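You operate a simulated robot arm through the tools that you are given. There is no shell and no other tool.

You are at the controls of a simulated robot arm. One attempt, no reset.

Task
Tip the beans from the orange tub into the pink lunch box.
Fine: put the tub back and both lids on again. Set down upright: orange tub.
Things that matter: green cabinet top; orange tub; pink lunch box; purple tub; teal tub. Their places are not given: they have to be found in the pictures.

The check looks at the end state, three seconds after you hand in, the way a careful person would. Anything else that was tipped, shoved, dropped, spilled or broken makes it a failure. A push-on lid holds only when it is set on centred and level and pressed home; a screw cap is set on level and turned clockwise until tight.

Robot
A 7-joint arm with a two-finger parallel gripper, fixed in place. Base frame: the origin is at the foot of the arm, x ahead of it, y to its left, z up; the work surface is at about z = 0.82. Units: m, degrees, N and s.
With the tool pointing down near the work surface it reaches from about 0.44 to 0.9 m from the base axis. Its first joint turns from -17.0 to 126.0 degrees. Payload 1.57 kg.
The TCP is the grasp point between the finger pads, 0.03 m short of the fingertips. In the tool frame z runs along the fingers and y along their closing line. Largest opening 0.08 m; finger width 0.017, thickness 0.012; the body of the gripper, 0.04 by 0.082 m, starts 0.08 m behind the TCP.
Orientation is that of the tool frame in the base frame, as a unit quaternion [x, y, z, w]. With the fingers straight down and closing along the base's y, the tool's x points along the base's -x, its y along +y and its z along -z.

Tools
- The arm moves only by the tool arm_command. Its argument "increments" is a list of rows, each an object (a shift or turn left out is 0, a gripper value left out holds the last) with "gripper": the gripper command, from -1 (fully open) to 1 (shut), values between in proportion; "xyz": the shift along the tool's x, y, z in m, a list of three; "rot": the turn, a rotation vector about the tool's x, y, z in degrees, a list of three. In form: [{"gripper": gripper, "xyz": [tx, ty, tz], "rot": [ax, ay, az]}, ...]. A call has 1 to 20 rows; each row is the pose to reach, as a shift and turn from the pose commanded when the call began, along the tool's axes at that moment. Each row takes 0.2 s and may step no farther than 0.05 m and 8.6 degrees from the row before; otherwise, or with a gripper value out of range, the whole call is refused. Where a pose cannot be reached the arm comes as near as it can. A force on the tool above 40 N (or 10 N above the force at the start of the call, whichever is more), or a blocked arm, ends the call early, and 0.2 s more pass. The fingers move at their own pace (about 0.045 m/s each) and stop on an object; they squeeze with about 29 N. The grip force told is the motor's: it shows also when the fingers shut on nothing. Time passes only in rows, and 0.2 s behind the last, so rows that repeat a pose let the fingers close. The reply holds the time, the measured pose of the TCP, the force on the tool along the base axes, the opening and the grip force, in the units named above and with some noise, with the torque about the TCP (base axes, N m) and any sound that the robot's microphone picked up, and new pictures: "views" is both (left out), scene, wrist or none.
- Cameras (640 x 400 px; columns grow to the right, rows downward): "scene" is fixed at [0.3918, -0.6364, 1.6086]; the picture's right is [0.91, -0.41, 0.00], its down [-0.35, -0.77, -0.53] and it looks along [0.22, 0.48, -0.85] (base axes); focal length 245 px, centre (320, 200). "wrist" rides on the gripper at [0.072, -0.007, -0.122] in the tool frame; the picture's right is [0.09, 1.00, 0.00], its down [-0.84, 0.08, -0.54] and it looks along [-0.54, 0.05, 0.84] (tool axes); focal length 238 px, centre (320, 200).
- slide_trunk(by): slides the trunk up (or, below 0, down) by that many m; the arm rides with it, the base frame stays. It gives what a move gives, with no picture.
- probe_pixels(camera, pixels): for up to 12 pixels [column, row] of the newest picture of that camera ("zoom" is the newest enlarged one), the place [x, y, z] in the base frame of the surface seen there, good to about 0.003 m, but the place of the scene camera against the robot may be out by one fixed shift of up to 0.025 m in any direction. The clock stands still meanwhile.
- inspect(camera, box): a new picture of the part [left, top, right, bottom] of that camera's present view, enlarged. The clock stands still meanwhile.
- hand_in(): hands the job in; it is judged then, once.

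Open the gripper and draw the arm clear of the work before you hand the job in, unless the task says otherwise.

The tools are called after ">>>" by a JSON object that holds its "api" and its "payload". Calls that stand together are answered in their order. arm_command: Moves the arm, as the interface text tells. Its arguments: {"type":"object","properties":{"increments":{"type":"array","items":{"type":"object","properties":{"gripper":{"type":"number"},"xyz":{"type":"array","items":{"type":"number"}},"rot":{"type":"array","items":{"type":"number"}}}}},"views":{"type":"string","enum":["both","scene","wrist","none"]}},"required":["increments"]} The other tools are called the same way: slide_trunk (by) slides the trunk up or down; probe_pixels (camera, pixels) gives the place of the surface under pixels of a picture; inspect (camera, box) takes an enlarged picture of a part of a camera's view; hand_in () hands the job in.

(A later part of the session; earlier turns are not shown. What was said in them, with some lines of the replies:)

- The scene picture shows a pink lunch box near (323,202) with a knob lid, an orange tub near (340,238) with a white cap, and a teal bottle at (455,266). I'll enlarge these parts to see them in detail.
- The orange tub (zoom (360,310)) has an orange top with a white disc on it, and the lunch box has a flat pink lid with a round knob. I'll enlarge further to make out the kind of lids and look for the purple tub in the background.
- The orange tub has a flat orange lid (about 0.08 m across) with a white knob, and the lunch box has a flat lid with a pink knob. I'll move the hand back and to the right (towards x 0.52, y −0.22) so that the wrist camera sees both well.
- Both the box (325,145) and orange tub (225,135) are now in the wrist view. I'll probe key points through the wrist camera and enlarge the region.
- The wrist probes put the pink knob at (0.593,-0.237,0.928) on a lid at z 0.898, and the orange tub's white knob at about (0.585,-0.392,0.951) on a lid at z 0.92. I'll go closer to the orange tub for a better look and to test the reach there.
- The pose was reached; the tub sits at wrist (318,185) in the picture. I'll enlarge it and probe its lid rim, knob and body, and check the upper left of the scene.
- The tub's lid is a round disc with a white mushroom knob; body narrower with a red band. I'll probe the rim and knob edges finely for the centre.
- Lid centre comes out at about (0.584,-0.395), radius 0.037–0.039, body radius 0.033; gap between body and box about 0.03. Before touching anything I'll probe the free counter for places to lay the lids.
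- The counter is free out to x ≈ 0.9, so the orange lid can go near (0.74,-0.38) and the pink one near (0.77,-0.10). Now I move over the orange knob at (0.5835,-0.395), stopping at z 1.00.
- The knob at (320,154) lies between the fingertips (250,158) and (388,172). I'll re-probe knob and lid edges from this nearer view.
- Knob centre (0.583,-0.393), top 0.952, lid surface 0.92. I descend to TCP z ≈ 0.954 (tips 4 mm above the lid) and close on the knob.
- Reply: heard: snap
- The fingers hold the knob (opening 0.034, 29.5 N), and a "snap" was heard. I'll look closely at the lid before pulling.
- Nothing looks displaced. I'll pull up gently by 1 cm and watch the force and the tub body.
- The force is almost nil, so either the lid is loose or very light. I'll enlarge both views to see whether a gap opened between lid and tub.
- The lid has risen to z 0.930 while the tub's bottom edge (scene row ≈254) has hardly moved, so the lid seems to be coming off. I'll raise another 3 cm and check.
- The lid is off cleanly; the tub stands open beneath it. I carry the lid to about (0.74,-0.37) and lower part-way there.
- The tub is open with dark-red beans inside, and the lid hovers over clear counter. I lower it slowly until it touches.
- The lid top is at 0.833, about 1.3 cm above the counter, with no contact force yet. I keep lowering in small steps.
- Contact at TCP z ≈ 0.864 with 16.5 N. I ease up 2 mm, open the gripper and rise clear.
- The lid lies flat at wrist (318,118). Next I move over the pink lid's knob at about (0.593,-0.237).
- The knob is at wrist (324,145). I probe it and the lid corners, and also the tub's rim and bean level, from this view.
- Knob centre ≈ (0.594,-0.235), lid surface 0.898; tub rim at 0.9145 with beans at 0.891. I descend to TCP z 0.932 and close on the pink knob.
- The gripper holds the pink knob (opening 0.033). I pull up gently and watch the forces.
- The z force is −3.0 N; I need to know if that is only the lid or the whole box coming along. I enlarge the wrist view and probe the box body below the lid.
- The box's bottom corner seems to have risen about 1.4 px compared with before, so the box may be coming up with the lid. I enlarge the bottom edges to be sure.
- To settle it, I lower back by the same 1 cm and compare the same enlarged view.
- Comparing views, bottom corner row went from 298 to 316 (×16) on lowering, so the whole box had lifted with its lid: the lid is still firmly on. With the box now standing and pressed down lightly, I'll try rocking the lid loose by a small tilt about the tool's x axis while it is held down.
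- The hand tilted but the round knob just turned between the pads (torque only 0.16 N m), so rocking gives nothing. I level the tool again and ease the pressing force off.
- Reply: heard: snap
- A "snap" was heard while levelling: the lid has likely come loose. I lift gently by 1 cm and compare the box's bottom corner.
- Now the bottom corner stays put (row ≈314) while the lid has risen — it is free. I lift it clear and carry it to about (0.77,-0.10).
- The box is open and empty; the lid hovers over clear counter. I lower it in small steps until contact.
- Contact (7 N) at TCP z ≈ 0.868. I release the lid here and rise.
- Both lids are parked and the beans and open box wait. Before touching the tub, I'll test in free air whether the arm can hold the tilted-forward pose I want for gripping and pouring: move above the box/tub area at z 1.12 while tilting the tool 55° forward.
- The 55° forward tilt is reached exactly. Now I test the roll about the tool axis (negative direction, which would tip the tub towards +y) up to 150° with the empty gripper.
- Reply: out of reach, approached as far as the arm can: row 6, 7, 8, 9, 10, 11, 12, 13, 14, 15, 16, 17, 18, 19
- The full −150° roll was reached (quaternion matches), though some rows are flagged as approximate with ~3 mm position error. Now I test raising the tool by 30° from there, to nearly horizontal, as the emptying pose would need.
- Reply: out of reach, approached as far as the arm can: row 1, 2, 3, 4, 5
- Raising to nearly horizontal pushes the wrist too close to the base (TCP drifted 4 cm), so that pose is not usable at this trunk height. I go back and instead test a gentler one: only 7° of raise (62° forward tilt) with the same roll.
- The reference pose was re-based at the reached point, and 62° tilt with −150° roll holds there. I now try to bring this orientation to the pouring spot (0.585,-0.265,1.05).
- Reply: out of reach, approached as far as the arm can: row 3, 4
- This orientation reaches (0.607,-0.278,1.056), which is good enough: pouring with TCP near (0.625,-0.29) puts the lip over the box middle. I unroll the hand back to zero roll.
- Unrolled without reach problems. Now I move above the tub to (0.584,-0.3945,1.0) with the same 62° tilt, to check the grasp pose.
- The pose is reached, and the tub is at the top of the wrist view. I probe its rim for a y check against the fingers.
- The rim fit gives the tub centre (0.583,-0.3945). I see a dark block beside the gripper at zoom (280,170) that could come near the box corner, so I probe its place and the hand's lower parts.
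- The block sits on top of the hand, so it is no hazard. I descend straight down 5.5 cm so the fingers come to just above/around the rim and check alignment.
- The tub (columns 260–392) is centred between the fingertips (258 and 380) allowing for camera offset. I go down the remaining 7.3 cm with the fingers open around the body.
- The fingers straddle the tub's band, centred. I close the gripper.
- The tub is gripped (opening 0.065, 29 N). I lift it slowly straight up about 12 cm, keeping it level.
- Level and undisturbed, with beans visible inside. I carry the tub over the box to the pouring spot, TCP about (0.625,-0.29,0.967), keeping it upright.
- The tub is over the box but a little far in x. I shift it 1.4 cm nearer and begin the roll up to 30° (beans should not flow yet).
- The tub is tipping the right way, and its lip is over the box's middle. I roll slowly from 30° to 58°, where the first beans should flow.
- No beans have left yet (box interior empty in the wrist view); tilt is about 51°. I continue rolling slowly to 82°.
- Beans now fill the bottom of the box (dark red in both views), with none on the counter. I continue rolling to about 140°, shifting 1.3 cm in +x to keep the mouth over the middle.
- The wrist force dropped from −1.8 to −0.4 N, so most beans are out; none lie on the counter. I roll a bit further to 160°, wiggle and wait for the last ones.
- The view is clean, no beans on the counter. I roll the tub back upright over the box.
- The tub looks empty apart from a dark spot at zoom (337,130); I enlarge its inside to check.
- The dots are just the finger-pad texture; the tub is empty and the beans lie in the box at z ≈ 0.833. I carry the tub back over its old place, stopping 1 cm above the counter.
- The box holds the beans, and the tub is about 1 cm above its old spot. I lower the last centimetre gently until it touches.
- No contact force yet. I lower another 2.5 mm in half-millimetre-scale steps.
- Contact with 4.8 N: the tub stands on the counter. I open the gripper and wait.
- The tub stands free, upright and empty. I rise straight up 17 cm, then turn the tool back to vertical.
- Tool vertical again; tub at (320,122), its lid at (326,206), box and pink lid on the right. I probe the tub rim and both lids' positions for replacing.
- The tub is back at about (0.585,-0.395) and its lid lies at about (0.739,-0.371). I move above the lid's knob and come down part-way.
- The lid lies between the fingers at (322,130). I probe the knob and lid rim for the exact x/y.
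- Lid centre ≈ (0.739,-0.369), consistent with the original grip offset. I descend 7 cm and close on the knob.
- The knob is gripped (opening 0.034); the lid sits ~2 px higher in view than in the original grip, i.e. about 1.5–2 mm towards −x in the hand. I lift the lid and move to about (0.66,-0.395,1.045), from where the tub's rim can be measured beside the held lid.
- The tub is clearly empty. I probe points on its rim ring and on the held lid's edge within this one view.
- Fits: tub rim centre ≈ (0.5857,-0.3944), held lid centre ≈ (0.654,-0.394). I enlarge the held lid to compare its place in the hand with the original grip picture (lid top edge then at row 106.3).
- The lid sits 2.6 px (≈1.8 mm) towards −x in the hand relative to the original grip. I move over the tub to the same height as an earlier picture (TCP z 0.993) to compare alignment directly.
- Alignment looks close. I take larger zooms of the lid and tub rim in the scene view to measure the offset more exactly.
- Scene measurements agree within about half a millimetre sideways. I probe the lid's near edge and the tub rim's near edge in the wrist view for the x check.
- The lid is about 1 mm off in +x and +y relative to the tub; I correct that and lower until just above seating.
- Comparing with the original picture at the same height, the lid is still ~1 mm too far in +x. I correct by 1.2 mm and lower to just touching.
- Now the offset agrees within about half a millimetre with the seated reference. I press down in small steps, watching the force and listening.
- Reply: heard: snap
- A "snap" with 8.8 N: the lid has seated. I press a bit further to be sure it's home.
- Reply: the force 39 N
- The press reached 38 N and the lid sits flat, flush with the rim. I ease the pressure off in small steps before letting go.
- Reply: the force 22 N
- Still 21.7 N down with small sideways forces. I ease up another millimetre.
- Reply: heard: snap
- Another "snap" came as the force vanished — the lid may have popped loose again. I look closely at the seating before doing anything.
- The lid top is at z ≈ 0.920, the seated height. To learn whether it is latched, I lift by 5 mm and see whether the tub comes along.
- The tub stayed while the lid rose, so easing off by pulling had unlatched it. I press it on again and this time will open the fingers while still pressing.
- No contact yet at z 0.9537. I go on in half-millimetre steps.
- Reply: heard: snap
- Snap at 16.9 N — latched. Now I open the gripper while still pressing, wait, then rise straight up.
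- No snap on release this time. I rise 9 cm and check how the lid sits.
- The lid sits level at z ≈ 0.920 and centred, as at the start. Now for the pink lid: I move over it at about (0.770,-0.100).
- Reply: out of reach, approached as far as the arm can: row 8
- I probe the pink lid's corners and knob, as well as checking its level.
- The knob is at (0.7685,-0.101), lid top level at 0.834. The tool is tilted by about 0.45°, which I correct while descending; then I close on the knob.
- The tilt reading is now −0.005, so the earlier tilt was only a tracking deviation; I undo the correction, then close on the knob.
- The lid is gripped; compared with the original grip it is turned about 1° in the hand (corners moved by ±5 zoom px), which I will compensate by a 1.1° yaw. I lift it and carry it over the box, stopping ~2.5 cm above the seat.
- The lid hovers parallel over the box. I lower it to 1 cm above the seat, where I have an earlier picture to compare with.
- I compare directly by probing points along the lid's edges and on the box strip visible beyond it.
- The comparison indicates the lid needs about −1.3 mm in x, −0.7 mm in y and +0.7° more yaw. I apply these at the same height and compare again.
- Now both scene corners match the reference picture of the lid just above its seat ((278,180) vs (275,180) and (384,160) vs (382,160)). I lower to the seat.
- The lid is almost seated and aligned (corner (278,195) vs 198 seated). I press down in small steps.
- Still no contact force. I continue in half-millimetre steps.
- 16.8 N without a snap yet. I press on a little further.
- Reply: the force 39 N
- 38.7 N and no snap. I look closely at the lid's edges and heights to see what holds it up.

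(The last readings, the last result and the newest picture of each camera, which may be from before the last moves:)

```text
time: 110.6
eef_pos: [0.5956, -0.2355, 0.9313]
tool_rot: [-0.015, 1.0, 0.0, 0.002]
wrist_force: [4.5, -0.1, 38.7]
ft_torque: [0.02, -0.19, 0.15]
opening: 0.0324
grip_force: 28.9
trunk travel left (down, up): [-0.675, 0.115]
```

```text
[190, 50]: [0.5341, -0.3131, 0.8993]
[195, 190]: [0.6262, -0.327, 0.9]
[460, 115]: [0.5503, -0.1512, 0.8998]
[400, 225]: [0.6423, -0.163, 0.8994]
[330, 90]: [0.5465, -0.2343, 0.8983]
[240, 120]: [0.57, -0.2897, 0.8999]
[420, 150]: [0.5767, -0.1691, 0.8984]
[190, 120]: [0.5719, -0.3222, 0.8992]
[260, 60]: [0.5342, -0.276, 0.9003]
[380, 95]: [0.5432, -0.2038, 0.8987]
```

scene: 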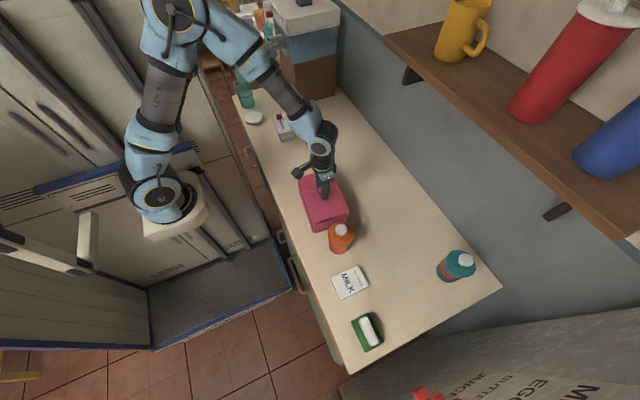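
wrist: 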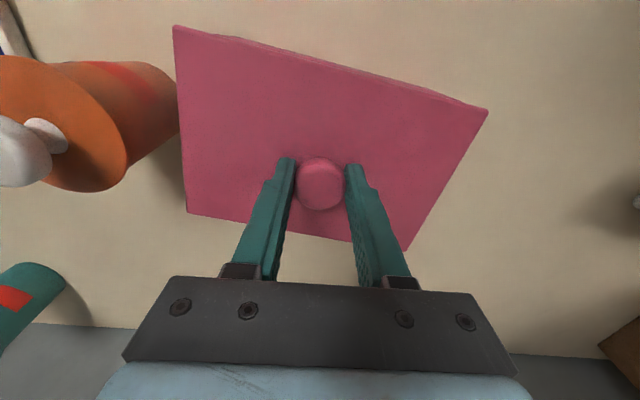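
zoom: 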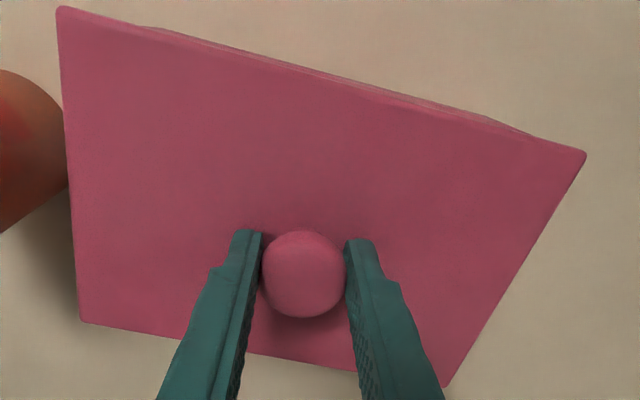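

The lid looks seated in both corners, but it has turned ~0.8° in the hand during pressing: the hand is constraining it. I'll let go so it can lie freely, then press from above on the knob with closed fingers.

>>> {"api": "arm_command", "payload": {"increments": [{"gripper": -1}, {"gripper": -1}, {"gripper": -1}, {"gripper": -1}, {"gripper": -1, "xyz": [0, 0, -0.015]}, {"gripper": -1, "xyz": [0, 0, -0.04]}, {"gripper": -1, "xyz": [0, 0, -0.07]}, {"gripper": -1, "xyz": [0, 0, -0.07]}], "views": "both"}}

>>> {"api": "inspect", "payload": {"camera": "scene", "box": [290, 165, 360, 245]}}

>>> {"api": "inspect", "payload": {"camera": "wrist", "box": [190, 20, 470, 220]}}

```text
time: 112.4
eef_pos: [0.5946, -0.2337, 0.9996]
tool_rot: [-0.015, 1.0, 0.0, 0.0]
wrist_force: [-0.1, -0.4, 0.2]
ft_torque: [0.03, 0.0, 0.0]
opening: 0.0801
grip_force: 0.2
trunk travel left (down, up): [-0.675, 0.115]
heard: snap
```

scene: 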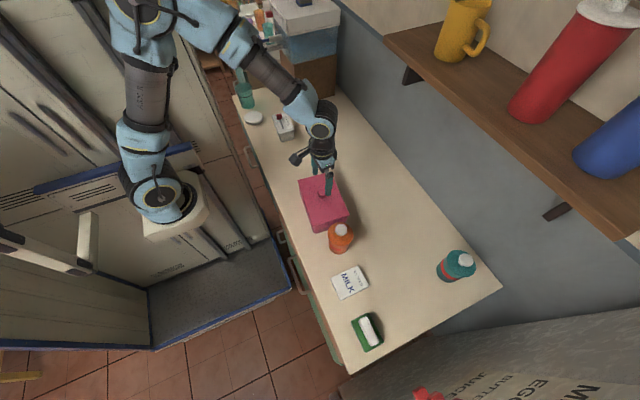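
wrist: 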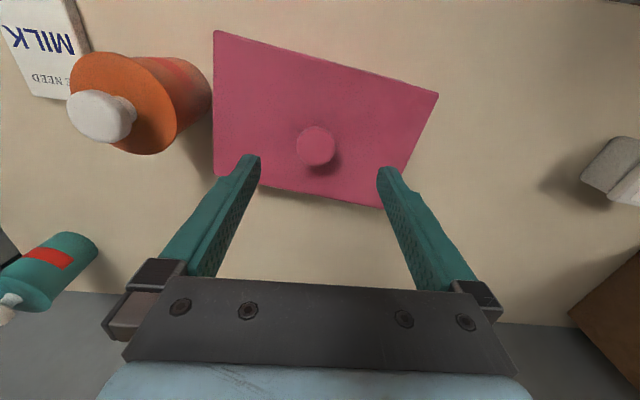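

```text
5.00 times, centred on (325, 205) of scene
```

zoom: 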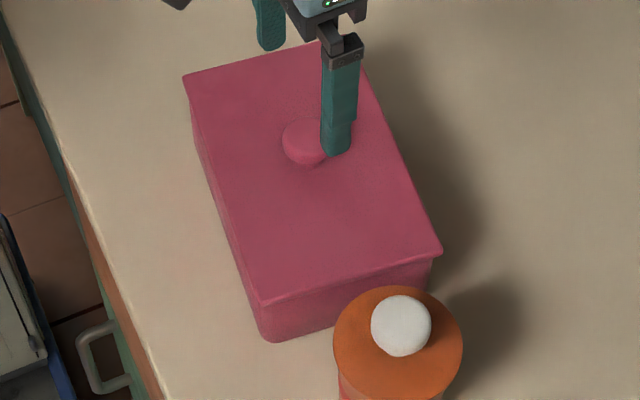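

```text
2.00 times, centred on (330, 120) of wrist
```

zoom: 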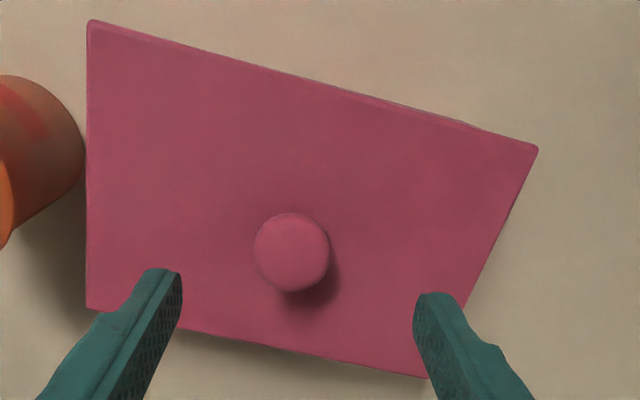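

A snap came as the lid was let go, and the picture now matches the original closed box closely. I probe the lid's height and corners.

>>> {"api": "probe_pixels", "payload": {"camera": "wrist", "pixels": [[220, 36], [432, 97], [217, 170], [375, 203], [260, 100], [380, 120], [300, 60], [350, 185], [240, 150], [400, 110], [316, 142]]}}

>>> {"api": "inspect", "payload": {"camera": "scene", "box": [300, 215, 332, 237]}}

>>> {"api": "inspect", "payload": {"camera": "scene", "box": [330, 205, 362, 227]}}

```text
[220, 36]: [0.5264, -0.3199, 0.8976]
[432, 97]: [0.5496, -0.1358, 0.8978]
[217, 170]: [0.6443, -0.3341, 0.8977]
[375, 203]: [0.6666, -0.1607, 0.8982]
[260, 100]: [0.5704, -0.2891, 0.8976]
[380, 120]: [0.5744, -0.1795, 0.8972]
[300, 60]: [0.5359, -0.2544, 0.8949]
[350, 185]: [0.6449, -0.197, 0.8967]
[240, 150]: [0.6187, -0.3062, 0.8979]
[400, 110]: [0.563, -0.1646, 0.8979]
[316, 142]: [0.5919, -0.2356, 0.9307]
```

```text
16.00 times, centred on (316, 226) of scene
```

zoom: 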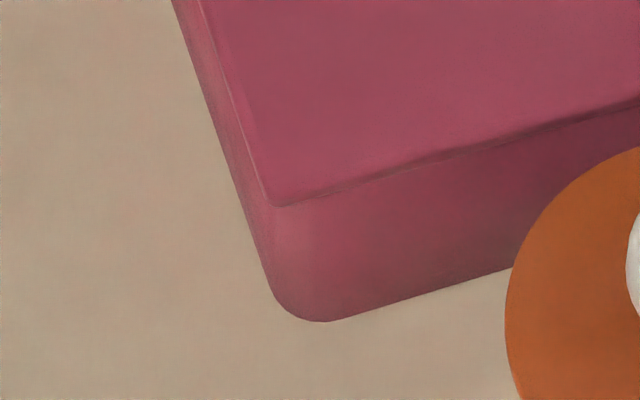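

```text
16.00 times, centred on (346, 216) of scene
```

zoom: 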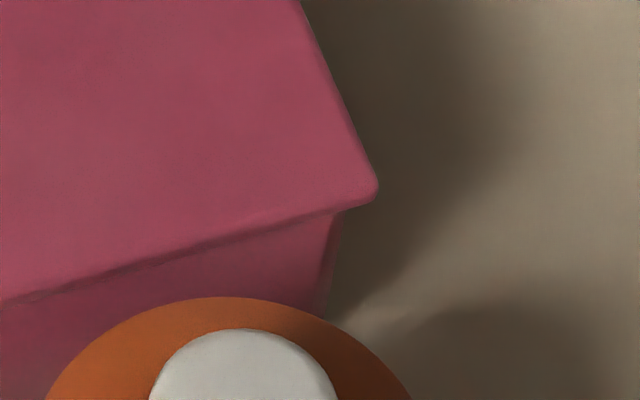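

The lid is level at 0.8974 — its original seated height — and the view matches the closed box. As a check, I close the fingers and press lightly from above on the knob's centre.

>>> {"api": "arm_command", "payload": {"increments": [{"gripper": 1, "xyz": [0, -0.001, 0]}, {"gripper": 1, "xyz": [0, -0.001, 0]}, {"gripper": 1, "xyz": [0, -0.001, 0]}, {"gripper": 1, "xyz": [0, -0.001, 0]}, {"gripper": 1, "xyz": [0, -0.001, 0]}, {"gripper": 1, "xyz": [0, -0.001, 0.02]}, {"gripper": 1, "xyz": [0, -0.001, 0.038]}, {"gripper": 1, "xyz": [0, -0.001, 0.038]}], "views": "both"}}

>>> {"api": "inspect", "payload": {"camera": "wrist", "box": [190, 20, 470, 220]}}

```text
time: 114.2
eef_pos: [0.5937, -0.2351, 0.9623]
tool_rot: [-0.015, 1.0, 0.001, 0.0]
wrist_force: [-1.0, 0.5, 0.0]
ft_torque: [-0.02, -0.01, 0.02]
opening: 0.0003
grip_force: 21.3
trunk travel left (down, up): [-0.675, 0.115]
```

scene: 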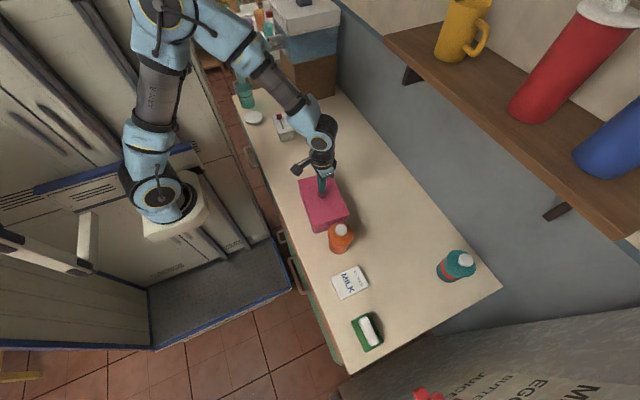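
wrist: 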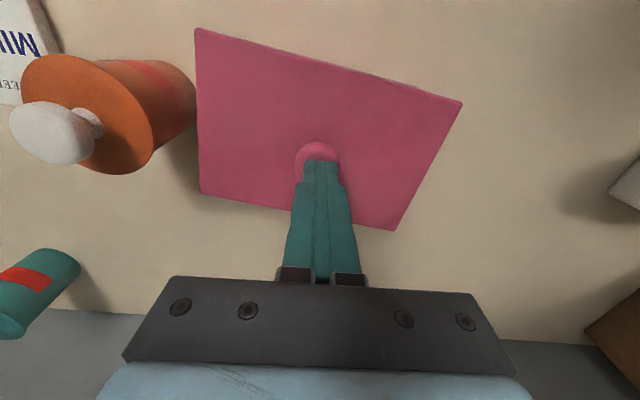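

```text
2.00 times, centred on (330, 120) of wrist
```

zoom: 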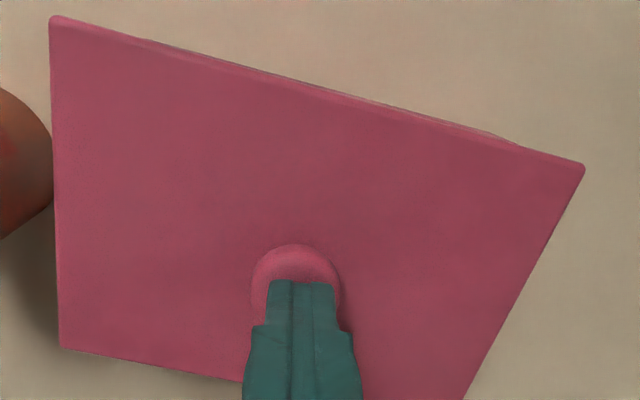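

The closed fingertips are over the knob's centre. I press down in small steps to about 20 N.

>>> {"api": "arm_command", "payload": {"increments": [{"gripper": 1, "xyz": [0, 0, 0.001]}, {"gripper": 1, "xyz": [0, 0, 0.002]}, {"gripper": 1, "xyz": [0, 0, 0.003]}, {"gripper": 1, "xyz": [0, 0, 0.0038]}, {"gripper": 1, "xyz": [0, 0, 0.0038]}], "views": "none"}}

```text
time: 115.4
eef_pos: [0.5942, -0.2362, 0.9584]
tool_rot: [-0.016, 1.0, 0.0, 0.0]
wrist_force: [-0.2, -0.4, -1.0]
ft_torque: [-0.06, 0.02, 0.0]
opening: 0.0
grip_force: 21.1
trunk travel left (down, up): [-0.675, 0.115]
```

Still no contact at z 0.9584. I go on in half-millimetre steps.

>>> {"api": "arm_command", "payload": {"increments": [{"gripper": 1, "xyz": [0, 0, 0.0007]}, {"gripper": 1, "xyz": [0, 0, 0.0014]}, {"gripper": 1, "xyz": [0, 0, 0.0018]}, {"gripper": 1, "xyz": [0, 0, 0.0018]}], "views": "none"}}

```text
time: 116.4
eef_pos: [0.5948, -0.2358, 0.9572]
tool_rot: [-0.015, 1.0, 0.0, 0.001]
wrist_force: [-1.2, -3.0, 15.3]
ft_torque: [-0.04, 0.02, 0.02]
opening: 0.0
grip_force: 21.6
trunk travel left (down, up): [-0.675, 0.115]
```

15 N and no new snap, so it was already latched. I add a little more to be safe, then lift off straight up.

>>> {"api": "arm_command", "payload": {"increments": [{"gripper": 1, "xyz": [0, 0, 0.0006]}, {"gripper": 1, "xyz": [0, 0, 0.0006]}], "views": "none"}}

```text
time: 117.0
eef_pos: [0.5943, -0.2349, 0.9581]
tool_rot: [-0.016, 1.0, -0.001, 0.002]
wrist_force: [1.8, -3.2, 24.1]
ft_torque: [-0.09, 0.0, -0.05]
opening: 0.0
grip_force: 21.3
trunk travel left (down, up): [-0.675, 0.115]
```

24 N, no further snap: the pink lid is home. I lift off, and move above the orange tub's knob to verify its lid the same way.

>>> {"api": "arm_command", "payload": {"increments": [{"gripper": 1, "xyz": [0, 0, -0.02]}, {"gripper": 1, "xyz": [0, 0, -0.06]}, {"gripper": 1, "xyz": [0, 0, -0.08]}, {"gripper": 1, "xyz": [0.004, -0.04, -0.08], "rot": [0, 0, 0.5]}, {"gripper": 1, "xyz": [0.0075, -0.08, -0.08], "rot": [0, 0, 1]}, {"gripper": 1, "xyz": [0.011, -0.12, -0.08], "rot": [0, 0, 1.5]}, {"gripper": 1, "xyz": [0.0148, -0.1581, -0.08], "rot": [0, 0, 1.8]}, {"gripper": 1, "xyz": [0.0148, -0.1581, -0.08], "rot": [0, 0, 1.8]}], "views": "both"}}

>>> {"api": "inspect", "payload": {"camera": "scene", "box": [290, 165, 360, 260]}}

>>> {"api": "inspect", "payload": {"camera": "wrist", "box": [230, 60, 400, 210]}}

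```text
time: 118.8
eef_pos: [0.5881, -0.3952, 1.0368]
tool_rot: [0.0, 1.0, 0.0, 0.001]
wrist_force: [-0.1, 0.1, -0.7]
ft_torque: [-0.01, 0.04, 0.0]
opening: 0.0
grip_force: 21.9
out of reach, approached as far as the arm can: row 3
trunk travel left (down, up): [-0.675, 0.115]
```

scene: 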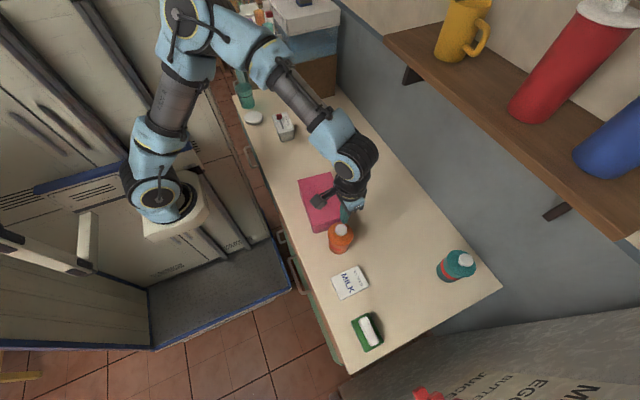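
wrist: 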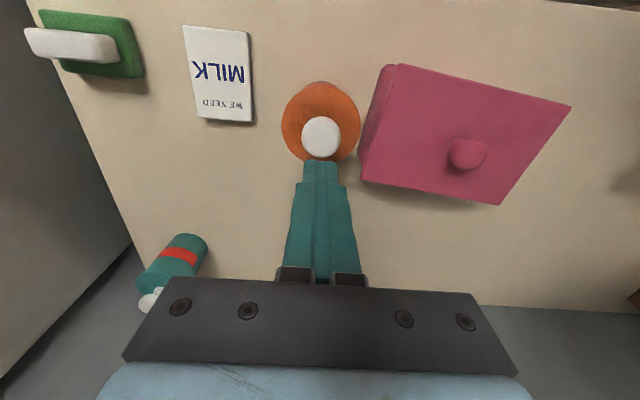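

```text
4.21 times, centred on (325, 212) of scene
```

zoom: 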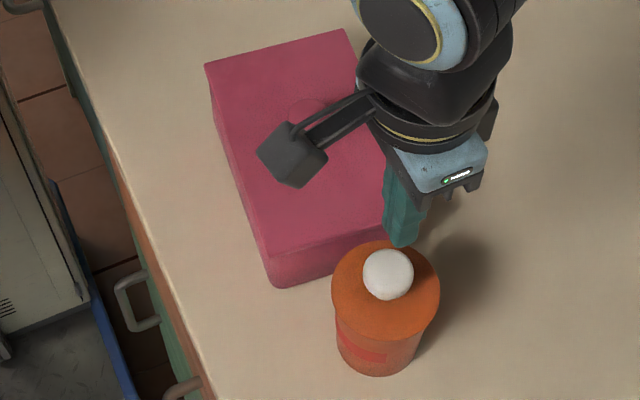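

```text
2.67 times, centred on (315, 135) of wrist
```

zoom: 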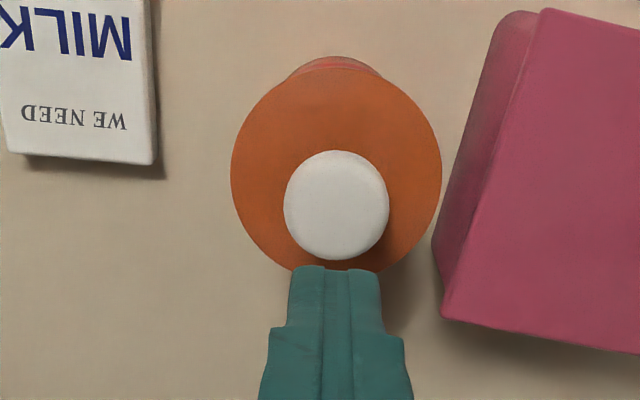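

Both vessels look closed. I probe the orange knob's centre before pressing.

>>> {"api": "probe_pixels", "payload": {"camera": "wrist", "pixels": [[321, 137], [304, 137], [339, 137], [321, 120], [321, 154], [290, 115], [352, 115], [320, 95], [300, 140], [343, 145]]}}

```text
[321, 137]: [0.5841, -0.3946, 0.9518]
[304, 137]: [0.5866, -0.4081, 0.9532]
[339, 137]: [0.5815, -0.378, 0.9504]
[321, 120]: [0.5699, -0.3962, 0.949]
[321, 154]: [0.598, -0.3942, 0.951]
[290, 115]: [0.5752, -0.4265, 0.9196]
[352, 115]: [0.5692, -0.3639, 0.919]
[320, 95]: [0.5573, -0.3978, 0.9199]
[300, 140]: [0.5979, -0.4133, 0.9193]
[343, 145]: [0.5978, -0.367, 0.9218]
```

Knob centre (0.584,-0.394), top at 0.952. I centre the closed fingers over it and come down to just above.

>>> {"api": "arm_command", "payload": {"increments": [{"gripper": 1, "xyz": [0.003, 0.001, 0.02]}, {"gripper": 1, "xyz": [0.003, 0.001, 0.045]}, {"gripper": 1, "xyz": [0.003, 0.001, 0.051]}, {"gripper": 1, "xyz": [0.003, 0.001, 0.051]}], "views": "wrist"}}

>>> {"api": "inspect", "payload": {"camera": "scene", "box": [320, 212, 362, 256]}}

```text
time: 119.8
eef_pos: [0.5829, -0.393, 0.9874]
tool_rot: [0.0, 1.0, 0.001, -0.001]
wrist_force: [0.1, 0.8, -0.1]
ft_torque: [0.01, 0.04, 0.0]
opening: 0.0
grip_force: 21.3
trunk travel left (down, up): [-0.675, 0.115]
```

wrist: 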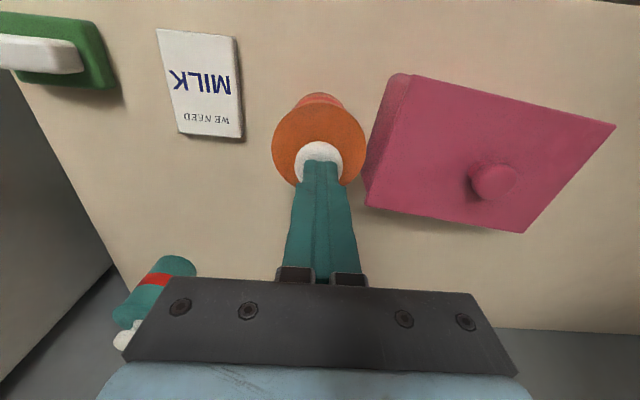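

```text
9.09 times, centred on (341, 234) of scene
```

zoom: 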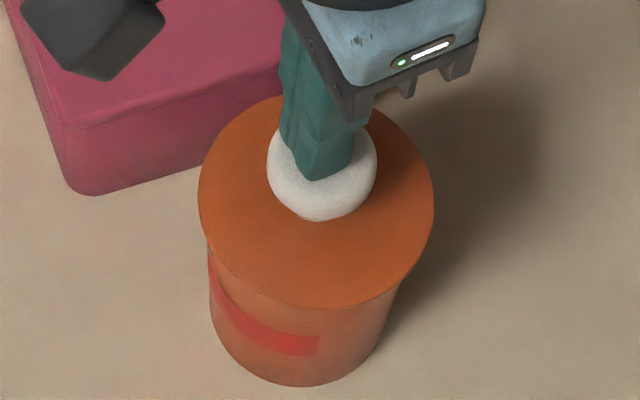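

The fingers are centred over the knob. I lower in small steps to contact.

>>> {"api": "arm_command", "payload": {"increments": [{"gripper": 1, "xyz": [0, 0, 0.0015]}, {"gripper": 1, "xyz": [0, 0, 0.003]}, {"gripper": 1, "xyz": [0, 0, 0.004]}, {"gripper": 1, "xyz": [0, 0, 0.004]}], "views": "none"}}

```text
time: 120.8
eef_pos: [0.582, -0.3929, 0.9826]
tool_rot: [0.0, 1.0, 0.0, 0.001]
wrist_force: [-1.3, -0.1, 11.4]
ft_torque: [-0.01, 0.04, 0.0]
opening: 0.0001
grip_force: 21.4
trunk travel left (down, up): [-0.675, 0.115]
```

11 N on the knob and no snap, so it appears latched already. I press slightly more, to about 20 N, then withdraw.

>>> {"api": "arm_command", "payload": {"increments": [{"gripper": 1, "xyz": [0, 0, 0.0006]}, {"gripper": 1, "xyz": [0, 0, 0.0006]}], "views": "none"}}

```text
time: 121.4
eef_pos: [0.5824, -0.3938, 0.9821]
tool_rot: [0.0, 1.0, -0.001, 0.001]
wrist_force: [0.7, -1.4, 20.2]
ft_torque: [-0.06, -0.02, 0.01]
opening: 0.0002
grip_force: 21.8
trunk travel left (down, up): [-0.675, 0.115]
```

No snap at 20 N — the orange lid is home too. I withdraw upward and open the gripper.

>>> {"api": "arm_command", "payload": {"increments": [{"gripper": 1, "xyz": [0, 0, -0.02]}, {"gripper": 1, "xyz": [0, 0, -0.06]}, {"gripper": 1, "xyz": [0, 0, -0.1]}, {"gripper": -1, "xyz": [0, 0, -0.14]}, {"gripper": -1, "xyz": [0, 0, -0.18]}, {"gripper": -1, "xyz": [-0.02, 0.04, -0.18]}, {"gripper": -1, "xyz": [-0.04, 0.08, -0.18]}, {"gripper": -1, "xyz": [-0.055, 0.12, -0.18]}, {"gripper": -1, "xyz": [-0.07, 0.16, -0.18]}, {"gripper": -1, "xyz": [-0.085, 0.2, -0.18]}, {"gripper": -1, "xyz": [-0.1, 0.24, -0.18]}, {"gripper": -1, "xyz": [-0.11, 0.28, -0.18]}, {"gripper": -1, "xyz": [-0.12, 0.32, -0.18]}, {"gripper": -1, "xyz": [-0.125, 0.36, -0.18]}, {"gripper": -1, "xyz": [-0.125, 0.36, -0.18]}], "views": "both"}}

>>> {"api": "inspect", "payload": {"camera": "scene", "box": [270, 160, 390, 260]}}

```text
time: 124.6
eef_pos: [0.7591, -0.1006, 1.1553]
tool_rot: [0.003, 0.999, 0.033, -0.006]
wrist_force: [-0.1, -0.1, -0.6]
ft_torque: [-0.02, 0.0, 0.0]
opening: 0.0799
grip_force: 0.1
out of reach, approached as far as the arm can: row 8, 9, 10, 11, 12, 13, 14, 15
trunk travel left (down, up): [-0.675, 0.115]
```

scene: 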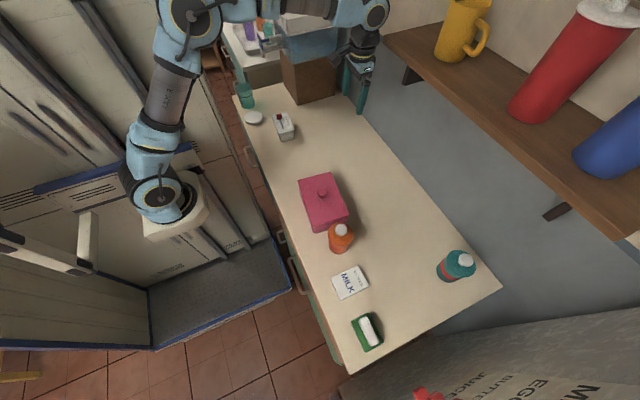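
wrist: 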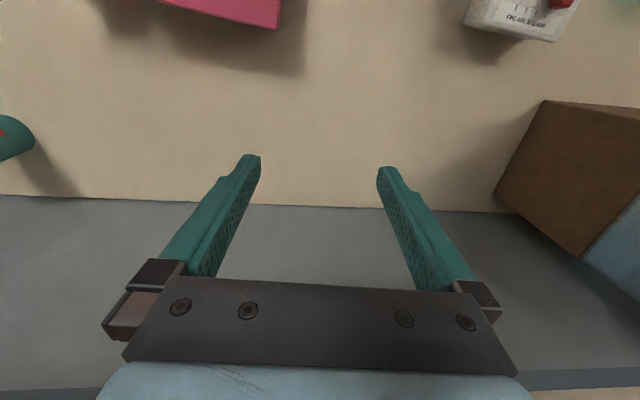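

```text
4.00 times, centred on (330, 210) of scene
```

zoom: 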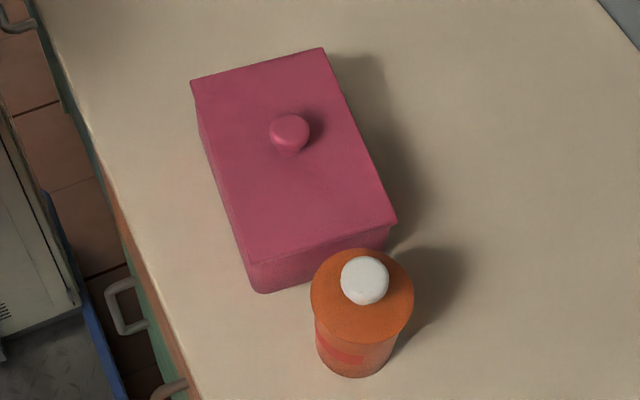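

The final picture matches the starting layout: box closed with its lid square, orange tub upright with its lid on, no beans on the counter, other items untouched, and the arm open and clear. I hand the job in.

>>> {"api": "hand_in", "payload": {}}

```text
The job is handed in.
```

The beans are now in the pink lunch box. Both lids are back on and pressed home. The orange tub stands upright within about 2 mm of where it started, and I've handed the job in.

- **Beans:** the tub was empty when I looked inside after pouring. I saw no beans on the counter in the pictures.
- **Orange lid:** it snapped on once but popped off again when I eased the pressure. I pressed it on a second time and let go while still pressing. A 20 N push on the knob afterwards moved nothing.
- **Pink lid:** the first pull lifted the whole box about 1 cm before the lid came free, and I set the box straight back down. On closing, the lid snapped home as I released it, at its original height. A 24 N push on its knob afterwards moved nothing.
- **Box position:** the lunch box shifted by about 1–2 mm when its lid snapped home.
- **Purple tub:** I never found it in the pictures, but the job didn't need it. Everything else I could see was undisturbed.

The gripper was open and the arm clear of the work at hand-in.
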